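You operate a simulated robot arm through the tools that you are given. There is no shell and no other tool. Be economical: measure what you need, move in short steps, check, and stop when the job is done.

The job below is to be done with a simulated robot arm. You get a single attempt, and the scene is never put back.

JOB
Put the steel shim with the smallest size on its label from the top of the green table and the sprocket from the top of the green table on the wooden tray.
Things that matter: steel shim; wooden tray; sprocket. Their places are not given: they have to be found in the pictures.

Only the result counts: the job must be done as asked and must still hold three seconds after the hand-in. Knocking over, shifting, dropping, spilling or breaking anything else fails it.

ROBOT AND FRAMES
A 7-joint arm with a two-finger parallel gripper, fixed in place. Base frame: the origin is at the foot of the arm, x ahead of it, y to its left, z up; the work surface is at about z = 0. Units: mm, degrees, N and s.
With the tool pointing down near the work surface it reaches from about 220 to 580 mm from the base axis. Its first joint turns from -66.0 to 66.0 degrees. Payload 2.5 kg.
Tool frame: the origin (TCP) lies between the finger pads and is the grasp point; the fingertips stand 23 mm ahead of it; z points along the fingers, y is the line along which they close. Largest opening 94 mm; finger width 38, thickness 10; the body of the gripper, 54 by 96 mm, starts 39 mm behind the TCP.
Orientation is told as [roll, pitch, yaw] about the base's x, y, z axes, in that order, counted from this pose: with the fingers straight down and closing along the base's y, the tool's x points along the base's -x, its y along +y and its z along -z.

CONTROLS
- The arm moves only by the tool jog_arm. Its argument "steps" is a list of rows, each a list of 3 entries, a list of its own where there are three numbers: the shift along the tool's x, y, z in mm, then the turn, a rotation vector about the tool's x, y, z in degrees, then the finger opening in mm, from 0 to 94. In form: [[[tx, ty, tz], [wx, wy, wz], claw], ...]. A call has 1 to 8 rows; each row is the pose to reach, as a shift and turn from the pose commanded when the call began, along the tool's axes at that moment. Rows are played at 5 a second. More than 50 mm and 8.6 degrees between two rows, or a gripper value outside its range, and nothing of the call is played. Where a pose cannot be reached the arm comes as near as it can. A force on the tool above 40 N (or 10 N above the force at the start of the call, whichever is more), or a blocked arm, ends the call early, and 0.2 s more pass. The fingers move at their own pace (about 108 mm/s each) and stop on an object; they squeeze with about 22 N. The grip force told is the motor's: it shows also when the fingers shut on nothing. Time passes only in rows, and 0.2 s behind the last, so rows that repeat a pose let the fingers close. It gives the time, the measured TCP pose, the force on the tool (base axes), the opening and the grip force at its end, in the units of the frame above (readings bear some noise).
- Cameras (640 x 400 px; columns grow to the right, rows downward): "scene" is fixed at [100.2, -414.4, 516.4]; the picture's right is [0.91, -0.41, 0.00], its down [-0.34, -0.74, -0.59] and it looks along [0.24, 0.53, -0.81] (base axes); focal length 219 px, centre (320, 200). "wrist" rides on the gripper at [-39, 0, -44] in the tool frame; the picture's right is [0.00, -1.00, 0.00], its down [0.97, 0.00, -0.24] and it looks along [0.24, 0.00, 0.97] (tool axes); focal length 218 px, centre (320, 200).
- camera(camera): a new picture of that camera. It takes no simulated time.
- point_at(camera, pixels): there is no depth. For up to 12 entries [column, row, z] of the newest picture of that camera ("zoom" is the newest enlarged one), the place [x, y] in the base frame at which the ray of that pixel passes the height z, good to about 3 mm. It takes no simulated time.
- enlarge(camera, box): a new picture of the part [left, top, right, bottom] of that camera's present view, enlarged. It takes no simulated time.
- close_job(): hands the job in; it is judged then, once.

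Work in short steps. Measure before you move; look again where a grasp or a placing could have gone wrong, and mend it. You have 60 turns and 20 pictures in all, those below and enlarged ones among them. Open the gripper and draw the arm clear of the work before you hand the job in, unless the task says otherwise; then end with one line.

The tools are called after "Request:" by a JSON object that holds its "name" and its "arguments". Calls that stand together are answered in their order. jog_arm: Moves the arm, as the interface text tells. Its arguments: {"type":"object","properties":{"steps":{"type":"array","items":{"type":"array"}}},"required":["steps"]} The other tools are called the same way: camera (camera) takes a picture; point_at (camera, pixels) gives the place at which the rays of pixels pass given heights; enlarge (camera, box) takes an enlarged picture of a part of a camera's view; close_job () hands the job in.

At the start:

```text
time_s: 0.0
tool_pos: [385.4, 62.0, 218.6]
orientation: [0.0, 0.1, 0.0]
contact_force: [-0.2, -0.2, 0.9]
gripper_width: 94.0
grasp_force: 0.0
```

scene: 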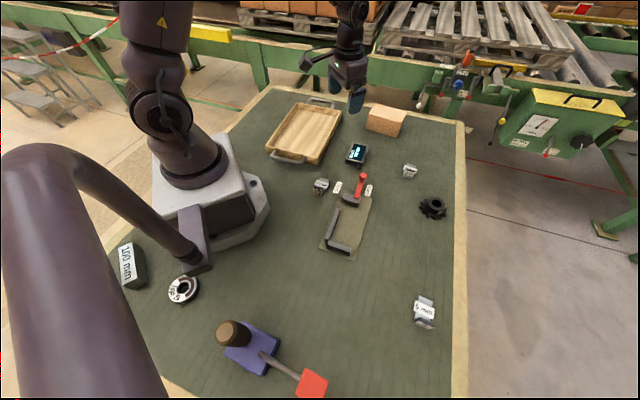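
wrist: 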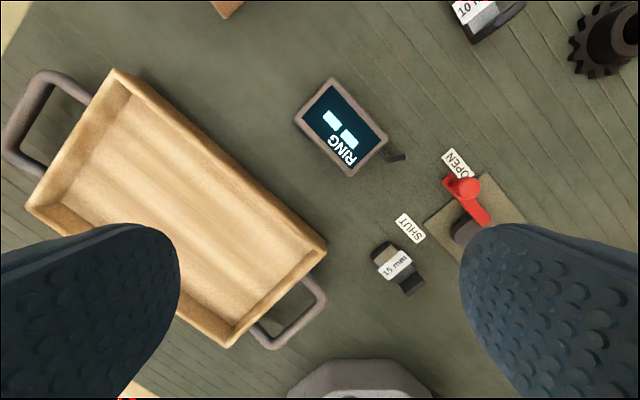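

The pictures show labelled blocks near scene px (410,171), (321,186), (424,312), (130,265), the sprocket at (432,208), and the tray at (305,133). I enlarge to read the labels.

Request:
{"name": "enlarge", "arguments": {"camera": "scene", "box": [300, 140, 460, 240]}}

Request:
{"name": "enlarge", "arguments": {"camera": "scene", "box": [360, 270, 488, 350]}}

Request:
{"name": "enlarge", "arguments": {"camera": "scene", "box": [100, 230, 228, 310]}}

```text
4.00 times, centred on (380, 190) of scene
```

zoom: 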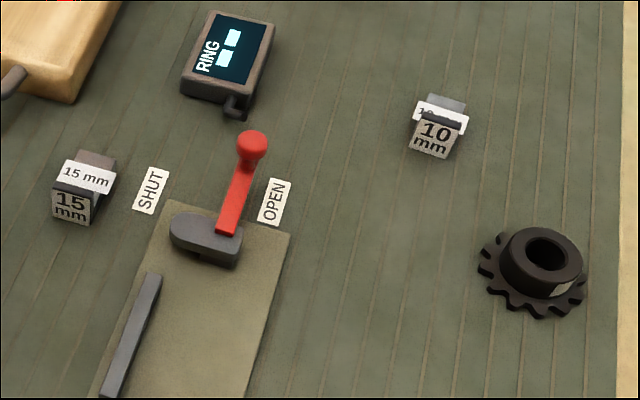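

```text
5.00 times, centred on (424, 310) of scene
```

zoom: 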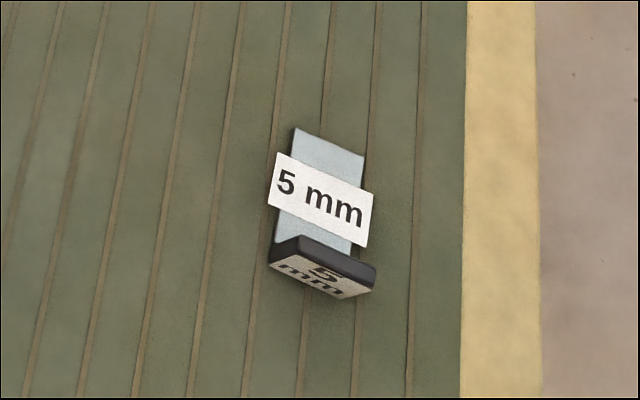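

```text
5.00 times, centred on (164, 270) of scene
```

zoom: 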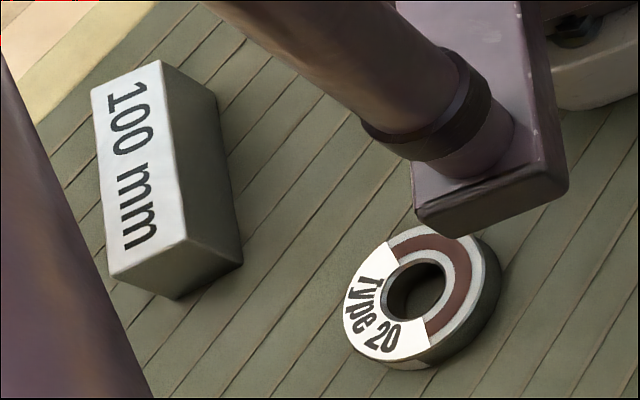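

The 5 mm shim at scene px (424,312) has the smallest label seen so far. I measure it, the sprocket and the tray.

Request:
{"name": "point_at", "arguments": {"camera": "scene", "pixels": [[419, 296, 5], [433, 301, 5], [415, 319, 10], [434, 324, 10], [432, 202, 20], [433, 212, 0], [303, 134, 5], [266, 152, 30], [304, 163, 30], [341, 110, 30], [296, 102, 30]]}}

Request:
{"name": "point_at", "arguments": {"camera": "wrist", "pixels": [[112, 70, 30], [325, 243, 30], [225, 346, 30], [28, 208, 30], [180, 205, 5], [600, 40, 20], [398, 268, 10]]}}

```text
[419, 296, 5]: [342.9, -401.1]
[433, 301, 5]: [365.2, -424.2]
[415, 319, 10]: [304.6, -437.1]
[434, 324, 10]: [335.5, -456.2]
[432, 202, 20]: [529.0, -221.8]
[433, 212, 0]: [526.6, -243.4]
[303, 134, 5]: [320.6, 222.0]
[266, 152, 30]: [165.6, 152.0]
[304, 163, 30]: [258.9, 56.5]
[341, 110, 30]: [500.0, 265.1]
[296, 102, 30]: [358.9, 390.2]
```

```text
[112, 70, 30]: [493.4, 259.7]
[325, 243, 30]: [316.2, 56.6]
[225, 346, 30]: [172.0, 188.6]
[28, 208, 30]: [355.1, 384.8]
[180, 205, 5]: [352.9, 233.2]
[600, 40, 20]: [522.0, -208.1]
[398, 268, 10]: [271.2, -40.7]
```

The shim is at about (337,-430), the sprocket at about (527,-230), and the tray centre at about (334,222). I move at travel height toward the shim.

Request:
{"name": "jog_arm", "arguments": {"steps": [[[4, -48, 0], [0, 0, 0], 94], [[8, -96, 0], [0, 0, 0], 94], [[12, -144, 0], [0, 0, 0], 94], [[16, -192, 0], [0, 0, 0], 94], [[20, -240, 0], [0, 0, 0], 94], [[24, -288, 0], [0, 0, 0], 94], [[28, -336, 0], [0, 0, 0], 94], [[32, -384, 0], [0, 0, 0], 94]]}}

Request:
{"name": "jog_arm", "arguments": {"steps": [[[4, -35, 15], [0, 0, 0], 94], [[8, -70, 38], [0, 0, 0], 94], [[8, -100, 58], [0, 0, 0], 94], [[8, -100, 58], [0, 0, 0], 94]]}}

Request:
{"name": "camera", "arguments": {"camera": "wrist"}}

```text
time_s: 1.8
tool_pos: [350.5, -322.4, 213.6]
orientation: [0.0, 0.0, -0.1]
contact_force: [-1.0, 0.0, 0.1]
gripper_width: 94.1
grasp_force: 0.1
```

```text
time_s: 2.8
tool_pos: [343.0, -424.9, 158.4]
orientation: [0.0, 0.1, 0.0]
contact_force: [1.0, -0.2, -1.0]
gripper_width: 94.2
grasp_force: 0.0
```

```text
14 pictures are left
```

wrist: 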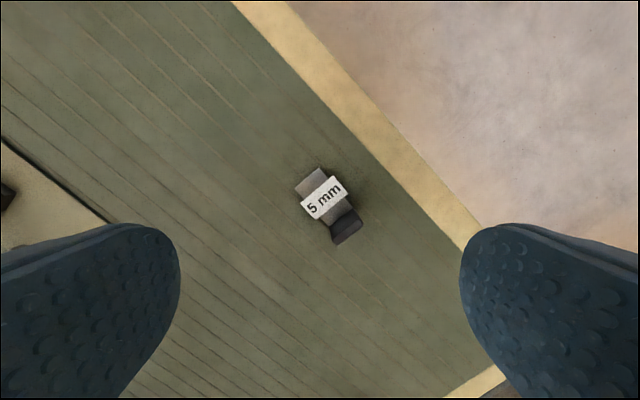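

The shim appears near wrist px (330,205), about 30° off axis. I enlarge for its outline.

Request:
{"name": "enlarge", "arguments": {"camera": "wrist", "box": [266, 155, 394, 255]}}

Request:
{"name": "point_at", "arguments": {"camera": "zoom", "pixels": [[145, 150, 5], [270, 65, 5], [320, 420, 5], [485, 350, 5], [325, 235, 5], [320, 420, 20], [485, 350, 20], [145, 150, 20], [270, 65, 20]]}}

```text
4.00 times, centred on (330, 205) of wrist
```

zoom: 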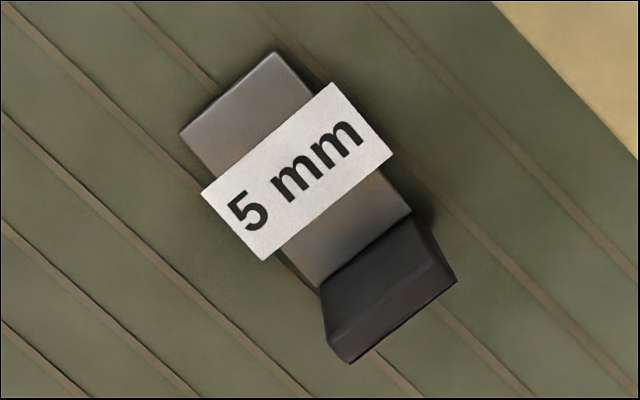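

```text
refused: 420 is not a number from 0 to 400
```

The plate's corners show at zoom (180,133), (273,50), (318,288), (410,212), with a dark end block past it. I take their positions at several heights.

Request:
{"name": "point_at", "arguments": {"camera": "zoom", "pixels": [[180, 133, 5], [273, 50, 5], [318, 288, 5], [410, 212, 5], [180, 133, 20], [273, 50, 20], [318, 288, 20], [410, 212, 20], [340, 350, 5], [455, 280, 5]]}}

Request:
{"name": "point_at", "arguments": {"camera": "scene", "pixels": [[418.8, 295.5, 5], [432.8, 301, 5], [418.8, 295.5, 20], [432.8, 301, 20], [418.8, 295.5, 10], [432.8, 301, 10], [415, 319, 20], [434, 324, 20]]}}

```text
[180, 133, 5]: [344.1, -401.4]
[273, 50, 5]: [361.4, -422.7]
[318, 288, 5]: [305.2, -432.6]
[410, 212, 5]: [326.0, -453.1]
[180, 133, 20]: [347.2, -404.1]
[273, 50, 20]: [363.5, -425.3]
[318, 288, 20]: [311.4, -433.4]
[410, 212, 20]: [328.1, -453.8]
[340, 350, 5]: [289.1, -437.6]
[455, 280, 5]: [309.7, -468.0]
```

```text
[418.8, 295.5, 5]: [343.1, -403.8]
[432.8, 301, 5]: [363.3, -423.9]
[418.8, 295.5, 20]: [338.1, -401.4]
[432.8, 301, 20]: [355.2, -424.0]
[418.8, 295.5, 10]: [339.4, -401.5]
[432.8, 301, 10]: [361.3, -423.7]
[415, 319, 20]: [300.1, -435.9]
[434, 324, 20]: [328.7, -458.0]
```

The shim plate is about 28 mm wide, about 5 mm high, and centred near (333,-428), with its long axis at 40°. I turn the tool +40° yaw and move over it, partly down.

Request:
{"name": "jog_arm", "arguments": {"steps": [[[3, -1, 15], [0, 0, -8], 94], [[6, -2, 30], [0, 0, -16], 94], [[9, -3, 45], [0, 0, -24], 94], [[12, -4, 60], [0, 0, -32], 94], [[12, -5, 75], [0, 0, -40], 94], [[12, -5, 75], [0, 0, -40], 70], [[12, -5, 75], [0, 0, -40], 60]]}}

Request:
{"name": "camera", "arguments": {"camera": "wrist"}}

```text
time_s: 4.4
tool_pos: [330.9, -428.1, 85.5]
orientation: [0.0, 0.0, 40.0]
contact_force: [0.0, 0.6, 0.1]
gripper_width: 60.2
grasp_force: 0.0
```

```text
12 pictures are left
```

wrist: 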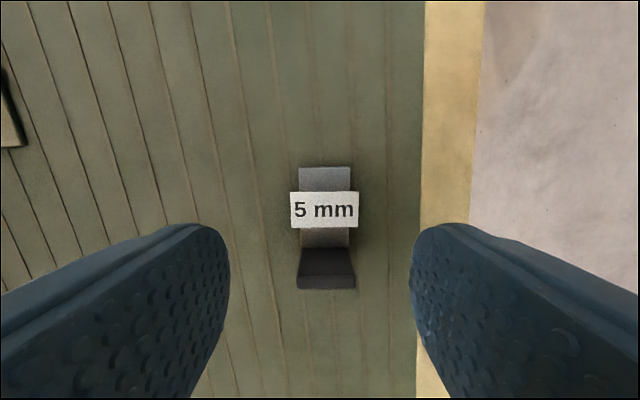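

The shim is aligned with the fingers, with its plate around px (325,210). I measure its ends.

Request:
{"name": "point_at", "arguments": {"camera": "wrist", "pixels": [[325, 167, 5], [325, 248, 5], [327, 276, 10], [327, 290, 0], [300, 180, 5], [350, 180, 5]]}}

```text
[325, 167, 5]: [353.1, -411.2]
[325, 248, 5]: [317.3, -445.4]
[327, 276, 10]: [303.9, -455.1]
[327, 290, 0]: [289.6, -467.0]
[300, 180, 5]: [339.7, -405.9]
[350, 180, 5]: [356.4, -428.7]
```

I descend with a 2 mm side correction, fingertips to about 2 mm above the table.

Request:
{"name": "jog_arm", "arguments": {"steps": [[[0, -2, 20], [0, 0, 0], 60], [[0, -2, 40], [0, 0, 0], 60], [[0, -2, 52], [0, 0, 0], 60], [[0, -2, 58], [0, 0, 0], 60], [[0, -2, 60.5], [0, 0, 0], 60], [[0, -2, 60.5], [0, 0, 0], 60]]}}

```text
time_s: 5.8
tool_pos: [335.1, -429.0, 24.5]
orientation: [-0.1, 0.1, 40.0]
contact_force: [0.1, 0.0, 1.0]
gripper_width: 59.9
grasp_force: 0.1
```

Tool at z 24.5 with no contact. I close the fingers.

Request:
{"name": "jog_arm", "arguments": {"steps": [[[0, 0, 0], [0, 0, 0], 30], [[0, 0, 0], [0, 0, 0], 10], [[0, 0, 0], [0, 0, 0], 10], [[0, 0, 0], [0, 0, 0], 10], [[0, 0, -10], [0, 0, 0], 10], [[0, 0, -30], [0, 0, 0], 10]]}}

Request:
{"name": "camera", "arguments": {"camera": "wrist"}}

```text
time_s: 7.2
tool_pos: [336.5, -429.6, 54.8]
orientation: [0.0, -0.1, 39.9]
contact_force: [0.1, -0.4, -0.5]
gripper_width: 29.0
grasp_force: 21.5
```

```text
11 pictures are left
```

wrist: 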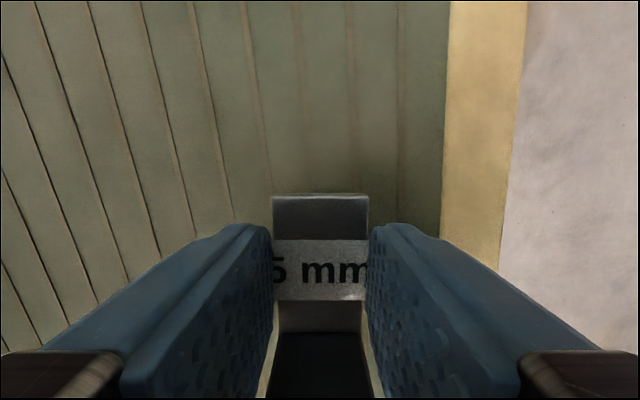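

The shim is held (29 mm opening, grip 21.5 N). I lift it and carry it to the tray, aiming for (298,180).

Request:
{"name": "jog_arm", "arguments": {"steps": [[[0, 0, -45], [0, 0, 0], 10], [[0, 0, -90], [0, 0, 0], 10], [[-26.7, 36.2, -110], [0, 0, 0], 10], [[-53.4, 72.4, -110], [0, 0, 0], 10], [[-80.1, 108.6, -110], [0, 0, 0], 10], [[-106.8, 144.8, -110], [0, 0, 0], 10], [[-133.5, 181, -110], [0, 0, 0], 10], [[-160.2, 217.2, -110], [0, 0, 0], 10]]}}

Request:
{"name": "jog_arm", "arguments": {"steps": [[[-25.4, 34.3, 0], [0, 0, 0], 10], [[-50.8, 68.6, 0], [0, 0, 0], 10], [[-76.2, 102.9, 0], [0, 0, 0], 10], [[-101.6, 137.2, 0], [0, 0, 0], 10], [[-127, 171.5, 0], [0, 0, 0], 10], [[-152.4, 205.8, 0], [0, 0, 0], 10], [[-177.8, 240.1, 0], [0, 0, 0], 10], [[-203, 274.5, 0], [0, 0, 0], 10]]}}

Request:
{"name": "camera", "arguments": {"camera": "wrist"}}

Request:
{"name": "camera", "arguments": {"camera": "scene"}}

```text
time_s: 9.0
tool_pos: [318.3, -161.2, 165.1]
orientation: [0.0, 0.0, 39.9]
contact_force: [-1.0, 0.7, -1.1]
gripper_width: 29.0
grasp_force: 21.9
```

```text
time_s: 10.8
tool_pos: [292.1, 183.4, 168.9]
orientation: [-0.1, -0.1, 40.0]
contact_force: [0.3, 0.8, -1.1]
gripper_width: 29.3
grasp_force: 22.4
```

```text
10 pictures are left
```

wrist: 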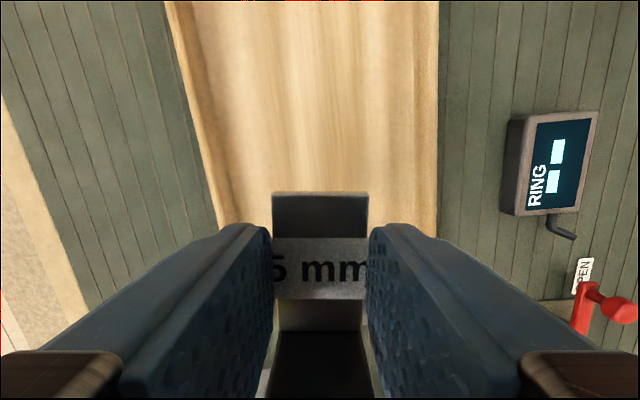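

```text
9 pictures are left
```

scene: 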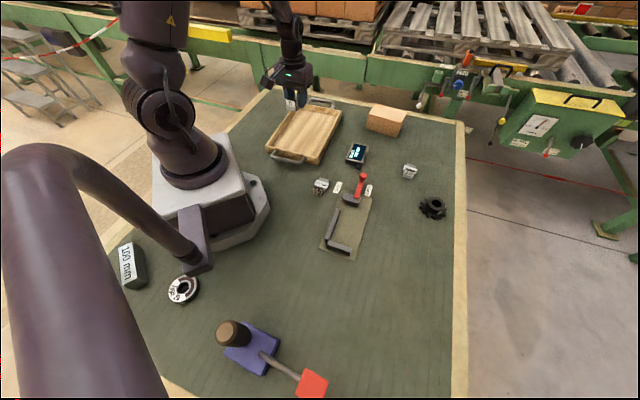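

The tool is over the tray at (292,183) with the shim held. I descend towards the tray floor.

Request:
{"name": "jog_arm", "arguments": {"steps": [[[0, 0, 30], [0, 0, 0], 10], [[0, 0, 60], [0, 0, 0], 10], [[0, 0, 90], [0, 0, 0], 10], [[0, 0, 110], [0, 0, 0], 10], [[0, 0, 122], [0, 0, 0], 10], [[0, 0, 128], [0, 0, 0], 10], [[0, 0, 128], [0, 0, 0], 10]]}}

Request:
{"name": "jog_arm", "arguments": {"steps": [[[0, 0, 2], [0, 0, 0], 10], [[0, 0, 4], [0, 0, 0], 10], [[0, 0, 4], [0, 0, 0], 10]]}}

Request:
{"name": "jog_arm", "arguments": {"steps": [[[0, 0, 1.5], [0, 0, 0], 10], [[0, 0, 3], [0, 0, 0], 10], [[0, 0, 3], [0, 0, 0], 10]]}}

```text
time_s: 12.4
tool_pos: [295.8, 182.2, 36.9]
orientation: [0.0, 0.1, 40.1]
contact_force: [0.1, -0.2, -0.3]
gripper_width: 29.3
grasp_force: 21.6
```

```text
time_s: 13.2
tool_pos: [297.1, 182.1, 33.4]
orientation: [0.0, 0.0, 40.0]
contact_force: [-1.1, -1.3, 3.1]
gripper_width: 29.0
grasp_force: 22.1
```

```text
time_s: 13.8
tool_pos: [296.4, 182.9, 31.5]
orientation: [0.0, 0.0, 40.1]
contact_force: [-2.2, -0.6, 6.4]
gripper_width: 29.5
grasp_force: 22.1
stopped in row 2: the force on the tool passed its limit (the readings are from after the stop); the commanded pose is now the measured one
```

Contact at z about 32, so the shim is on the tray floor. I open to 55 mm, then rise.

Request:
{"name": "jog_arm", "arguments": {"steps": [[[0, 0, 0], [0, 0, 0], 40], [[0, 0, 0], [0, 0, 0], 55], [[0, 0, -20], [0, 0, 0], 55], [[0, 0, -60], [0, 0, 0], 55], [[0, 0, -100], [0, 0, 0], 55], [[0, 0, -140], [0, 0, 0], 55]]}}

Request:
{"name": "camera", "arguments": {"camera": "wrist"}}

```text
time_s: 15.2
tool_pos: [295.0, 184.4, 169.2]
orientation: [0.0, 0.1, 40.1]
contact_force: [0.5, 0.2, -0.3]
gripper_width: 55.2
grasp_force: 0.1
```

```text
8 pictures are left
```

wrist: 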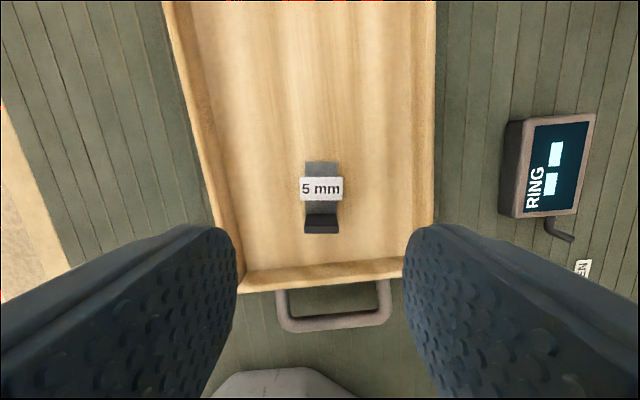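

The shim lies in the tray. I now travel to the sprocket near (527,-232), unwinding the yaw.

Request:
{"name": "jog_arm", "arguments": {"steps": [[[10.2, -44.8, 0], [0, 0, 5], 55], [[20.4, -89.6, 0], [0, 0, 10], 70], [[30.6, -134.4, 0], [0, 0, 15], 94], [[40.8, -179.2, 0], [0, 0, 20], 94], [[51, -224, 0], [0, 0, 25], 94], [[61.2, -268.8, 0], [0, 0, 30], 94], [[71.4, -313.6, 0], [0, 0, 35], 94], [[81.6, -358.4, 0], [0, 0, 40], 94]]}}

Request:
{"name": "jog_arm", "arguments": {"steps": [[[-20, -40, 0], [0, 0, 0], 94], [[-40, -82, 0], [0, 0, 0], 94], [[-40, -82, 0], [0, 0, 0], 94]]}}

Request:
{"name": "camera", "arguments": {"camera": "wrist"}}

```text
time_s: 17.0
tool_pos: [462.3, -144.2, 170.3]
orientation: [-0.1, 0.0, -0.1]
contact_force: [-0.5, -0.1, 1.1]
gripper_width: 93.8
grasp_force: 0.0
```

```text
time_s: 17.8
tool_pos: [503.4, -223.1, 168.8]
orientation: [-0.1, 0.0, 0.1]
contact_force: [0.9, 0.2, -0.4]
gripper_width: 94.0
grasp_force: 0.0
```

```text
7 pictures are left
```

wrist: 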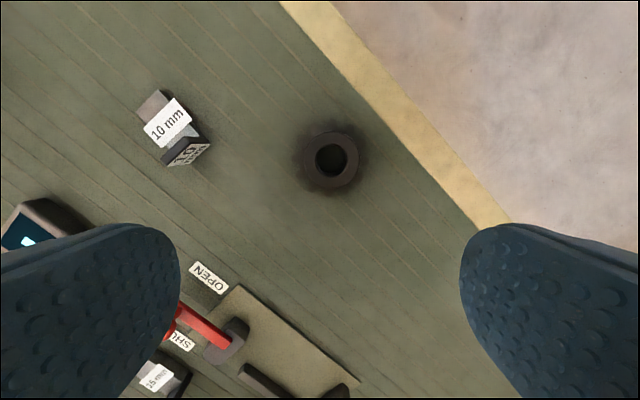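

The sprocket is at wrist px (330,160). I enlarge it to measure flange, hub and height.

Request:
{"name": "enlarge", "arguments": {"camera": "wrist", "box": [266, 120, 394, 200]}}

```text
5.00 times, centred on (330, 160) of wrist
```

zoom: 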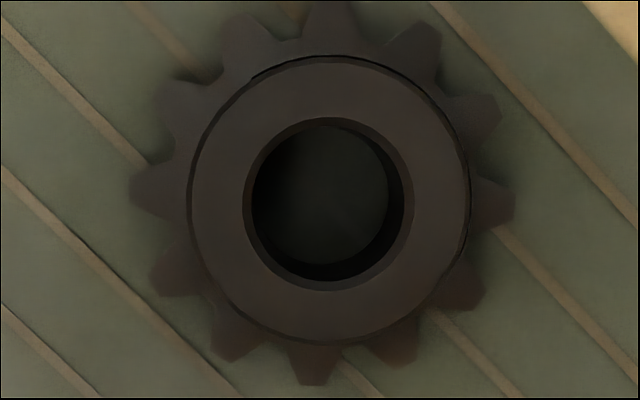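

Teeth span zoom cols 130–515 and the hub top spans 190–470. I convert these at candidate heights.

Request:
{"name": "point_at", "arguments": {"camera": "zoom", "pixels": [[130, 195, 8], [515, 195, 8], [322, 5, 8], [315, 385, 8], [190, 200, 25], [470, 200, 25], [330, 57, 25], [330, 343, 25], [330, 200, 35]]}}

Request:
{"name": "point_at", "arguments": {"camera": "scene", "pixels": [[435, 203, 15], [435, 203, 25], [435, 203, 35]]}}

```text
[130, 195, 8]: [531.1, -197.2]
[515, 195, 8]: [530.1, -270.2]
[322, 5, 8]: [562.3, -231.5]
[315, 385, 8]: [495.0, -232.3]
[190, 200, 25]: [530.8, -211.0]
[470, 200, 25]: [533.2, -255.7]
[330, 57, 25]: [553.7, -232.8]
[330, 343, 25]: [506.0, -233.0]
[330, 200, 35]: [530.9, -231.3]
```

```text
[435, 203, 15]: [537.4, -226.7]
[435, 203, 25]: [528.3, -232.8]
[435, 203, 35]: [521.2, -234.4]
```

The sprocket is centred at about (530,-233), with hub about 46 mm across and about 25 mm high. I grip the hub, with fingertips just above the tooth ring, starting with a move over it.

Request:
{"name": "jog_arm", "arguments": {"steps": [[[-10, -4, 20], [0, 0, 0], 80], [[-20, -8, 50], [0, 0, 0], 80], [[-25, -10, 80], [0, 0, 0], 80], [[-25, -10, 105], [0, 0, 0], 80], [[-25, -10, 105], [0, 0, 0], 80], [[-25, -10, 105], [0, 0, 0], 80]]}}

Request:
{"name": "camera", "arguments": {"camera": "wrist"}}

```text
time_s: 19.2
tool_pos: [530.0, -236.9, 66.7]
orientation: [-0.1, 0.0, 0.0]
contact_force: [-0.5, 0.2, 0.7]
gripper_width: 80.2
grasp_force: 0.0
```

```text
5 pictures are left
```

wrist: 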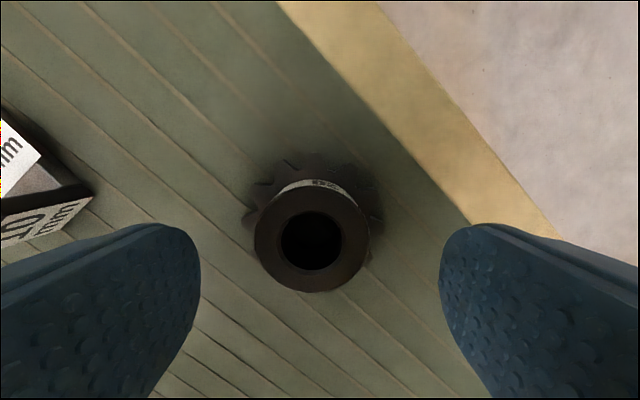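

The hub is centred at px (312,237), about 3 mm to the +y side. I correct this, descend to z about 36 and close.

Request:
{"name": "jog_arm", "arguments": {"steps": [[[0, 3, 12], [0, 0, 0], 80], [[0, 3, 24], [0, 0, 0], 80], [[0, 3, 31], [0, 0, 0], 80], [[0, 3, 31], [0, 0, 0], 80], [[0, 3, 31], [0, 0, 0], 55], [[0, 3, 31], [0, 0, 0], 25], [[0, 3, 31], [0, 0, 0], 25], [[0, 3, 31], [0, 0, 0], 25]]}}

```text
time_s: 21.0
tool_pos: [530.2, -232.7, 35.4]
orientation: [0.0, 0.0, 0.1]
contact_force: [0.1, -0.3, 0.2]
gripper_width: 47.4
grasp_force: 22.0
```

The hub is gripped at 47.4 mm. I lift and carry it towards the tray's far half at (370,263).

Request:
{"name": "jog_arm", "arguments": {"steps": [[[0, 0, -20], [0, 0, 0], 25], [[0, 0, -60], [0, 0, 0], 25], [[8, 10, -100], [0, 0, 0], 25], [[22, 50, -125], [0, 0, 0], 25], [[35, 92, -130], [0, 0, 0], 25], [[48, 134, -130], [0, 0, 0], 25], [[62, 176, -130], [0, 0, 0], 25], [[76, 218, -130], [0, 0, 0], 25]]}}

Request:
{"name": "jog_arm", "arguments": {"steps": [[[12, 40, 0], [0, 0, 0], 25], [[24, 80, 0], [0, 0, 0], 25], [[36, 120, 0], [0, 0, 0], 25], [[48, 160, 0], [0, 0, 0], 25], [[60, 200, 0], [0, 0, 0], 25], [[72, 240, 0], [0, 0, 0], 25], [[84, 278, 0], [0, 0, 0], 25], [[84, 278, 0], [0, 0, 0], 25]]}}

Request:
{"name": "camera", "arguments": {"camera": "wrist"}}

```text
time_s: 22.8
tool_pos: [458.2, -14.5, 166.5]
orientation: [-0.1, 0.1, -0.2]
contact_force: [0.5, -0.3, -2.1]
gripper_width: 47.4
grasp_force: 22.2
```

```text
time_s: 24.6
tool_pos: [370.9, 261.7, 161.1]
orientation: [-0.1, 0.1, -0.1]
contact_force: [1.0, 0.2, -2.2]
gripper_width: 47.5
grasp_force: 21.6
```

```text
4 pictures are left
```

wrist: 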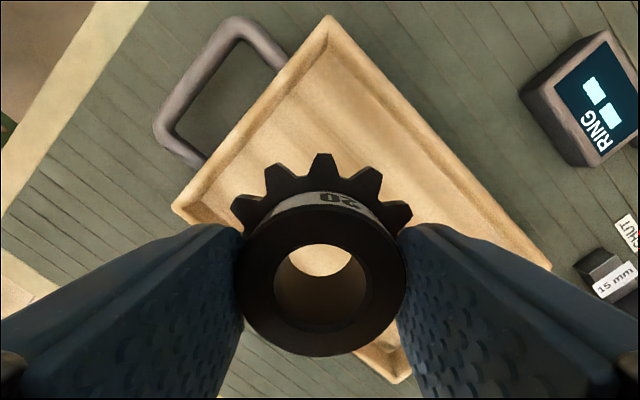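

The sprocket hangs over the tray's far half, with clearance to walls and shim. I descend to about 5 mm above the floor, then in small steps.

Request:
{"name": "jog_arm", "arguments": {"steps": [[[0, 0, 30], [0, 0, 0], 25], [[0, 0, 60], [0, 0, 0], 25], [[0, 0, 85], [0, 0, 0], 25], [[0, 0, 102], [0, 0, 0], 25], [[0, 0, 111], [0, 0, 0], 25], [[0, 0, 111], [0, 0, 0], 25]]}}

Request:
{"name": "jog_arm", "arguments": {"steps": [[[0, 0, 2], [0, 0, 0], 25], [[0, 0, 4], [0, 0, 0], 25], [[0, 0, 4], [0, 0, 0], 25]]}}

```text
time_s: 26.0
tool_pos: [370.6, 260.2, 53.2]
orientation: [0.0, 0.0, 0.0]
contact_force: [-0.1, 0.3, -2.7]
gripper_width: 47.5
grasp_force: 21.9
```

```text
time_s: 26.8
tool_pos: [372.3, 261.4, 47.9]
orientation: [0.0, 0.0, 0.0]
contact_force: [0.1, 0.1, -2.8]
gripper_width: 47.4
grasp_force: 22.2
```

No contact at z 48 yet, so I continue lower.

Request:
{"name": "jog_arm", "arguments": {"steps": [[[0, 0, 2], [0, 0, 0], 25], [[0, 0, 3.5], [0, 0, 0], 25], [[0, 0, 3.5], [0, 0, 0], 25]]}}

Request:
{"name": "jog_arm", "arguments": {"steps": [[[0, 0, 1], [0, 0, 0], 25], [[0, 0, 2], [0, 0, 0], 25], [[0, 0, 2], [0, 0, 0], 25]]}}

```text
time_s: 27.6
tool_pos: [370.5, 261.3, 46.2]
orientation: [-0.1, 0.0, 0.0]
contact_force: [0.5, -0.2, -3.0]
gripper_width: 47.5
grasp_force: 21.9
```

```text
time_s: 28.4
tool_pos: [369.6, 260.6, 43.9]
orientation: [0.0, -0.1, 0.0]
contact_force: [0.8, -0.6, -1.9]
gripper_width: 47.4
grasp_force: 21.3
```

Still hanging freely or barely touching at z 44. I go another 2 mm.

Request:
{"name": "jog_arm", "arguments": {"steps": [[[0, 0, 1], [0, 0, 0], 25], [[0, 0, 2], [0, 0, 0], 25], [[0, 0, 2], [0, 0, 0], 25]]}}

```text
time_s: 29.2
tool_pos: [370.9, 262.4, 43.6]
orientation: [0.1, -0.2, -0.1]
contact_force: [-3.3, -5.5, 17.3]
gripper_width: 47.1
grasp_force: 22.1
```

Contact at z about 43.5 (17 N), so the sprocket is on the tray floor. I ease up 1.5 mm, open, and rise.

Request:
{"name": "jog_arm", "arguments": {"steps": [[[0, 0, -1.5], [0, 0, 0], 25], [[0, 0, -1.5], [0, 0, 0], 55], [[0, 0, -1.5], [0, 0, 0], 66], [[0, 0, -1.5], [0, 0, 0], 66], [[0, 0, -30], [0, 0, 0], 66], [[0, 0, -75], [0, 0, 0], 66], [[0, 0, -120], [0, 0, 0], 66], [[0, 0, -150], [0, 0, 0], 66]]}}

Request:
{"name": "camera", "arguments": {"camera": "wrist"}}

Request:
{"name": "camera", "arguments": {"camera": "scene"}}

```text
time_s: 31.0
tool_pos: [368.2, 261.8, 190.7]
orientation: [-0.1, 0.1, 0.0]
contact_force: [-1.0, 0.8, -0.4]
gripper_width: 66.2
grasp_force: 0.2
```

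```text
3 pictures are left
```

wrist: 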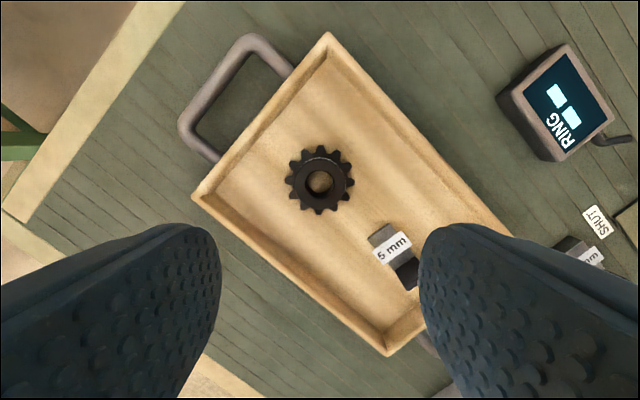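

```text
2 pictures are left
```

scene: 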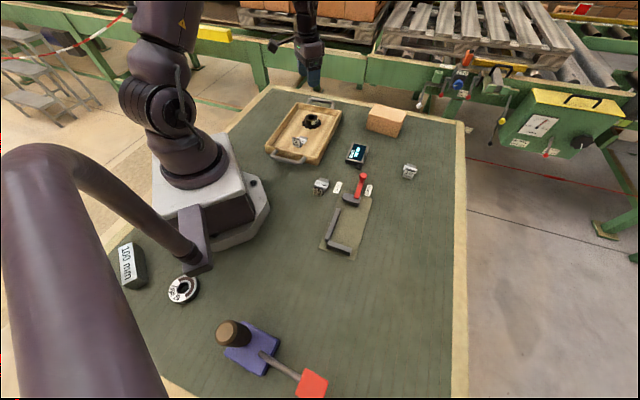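

Both pieces lie flat in the tray, the gripper is open and clear, and nothing else has moved. I hand in.

Request:
{"name": "close_job", "arguments": {}}

```text
The job is handed in.
```

The 5 mm steel shim (the smallest size I could see) and the sprocket are both in the wooden tray; the job is handed in.
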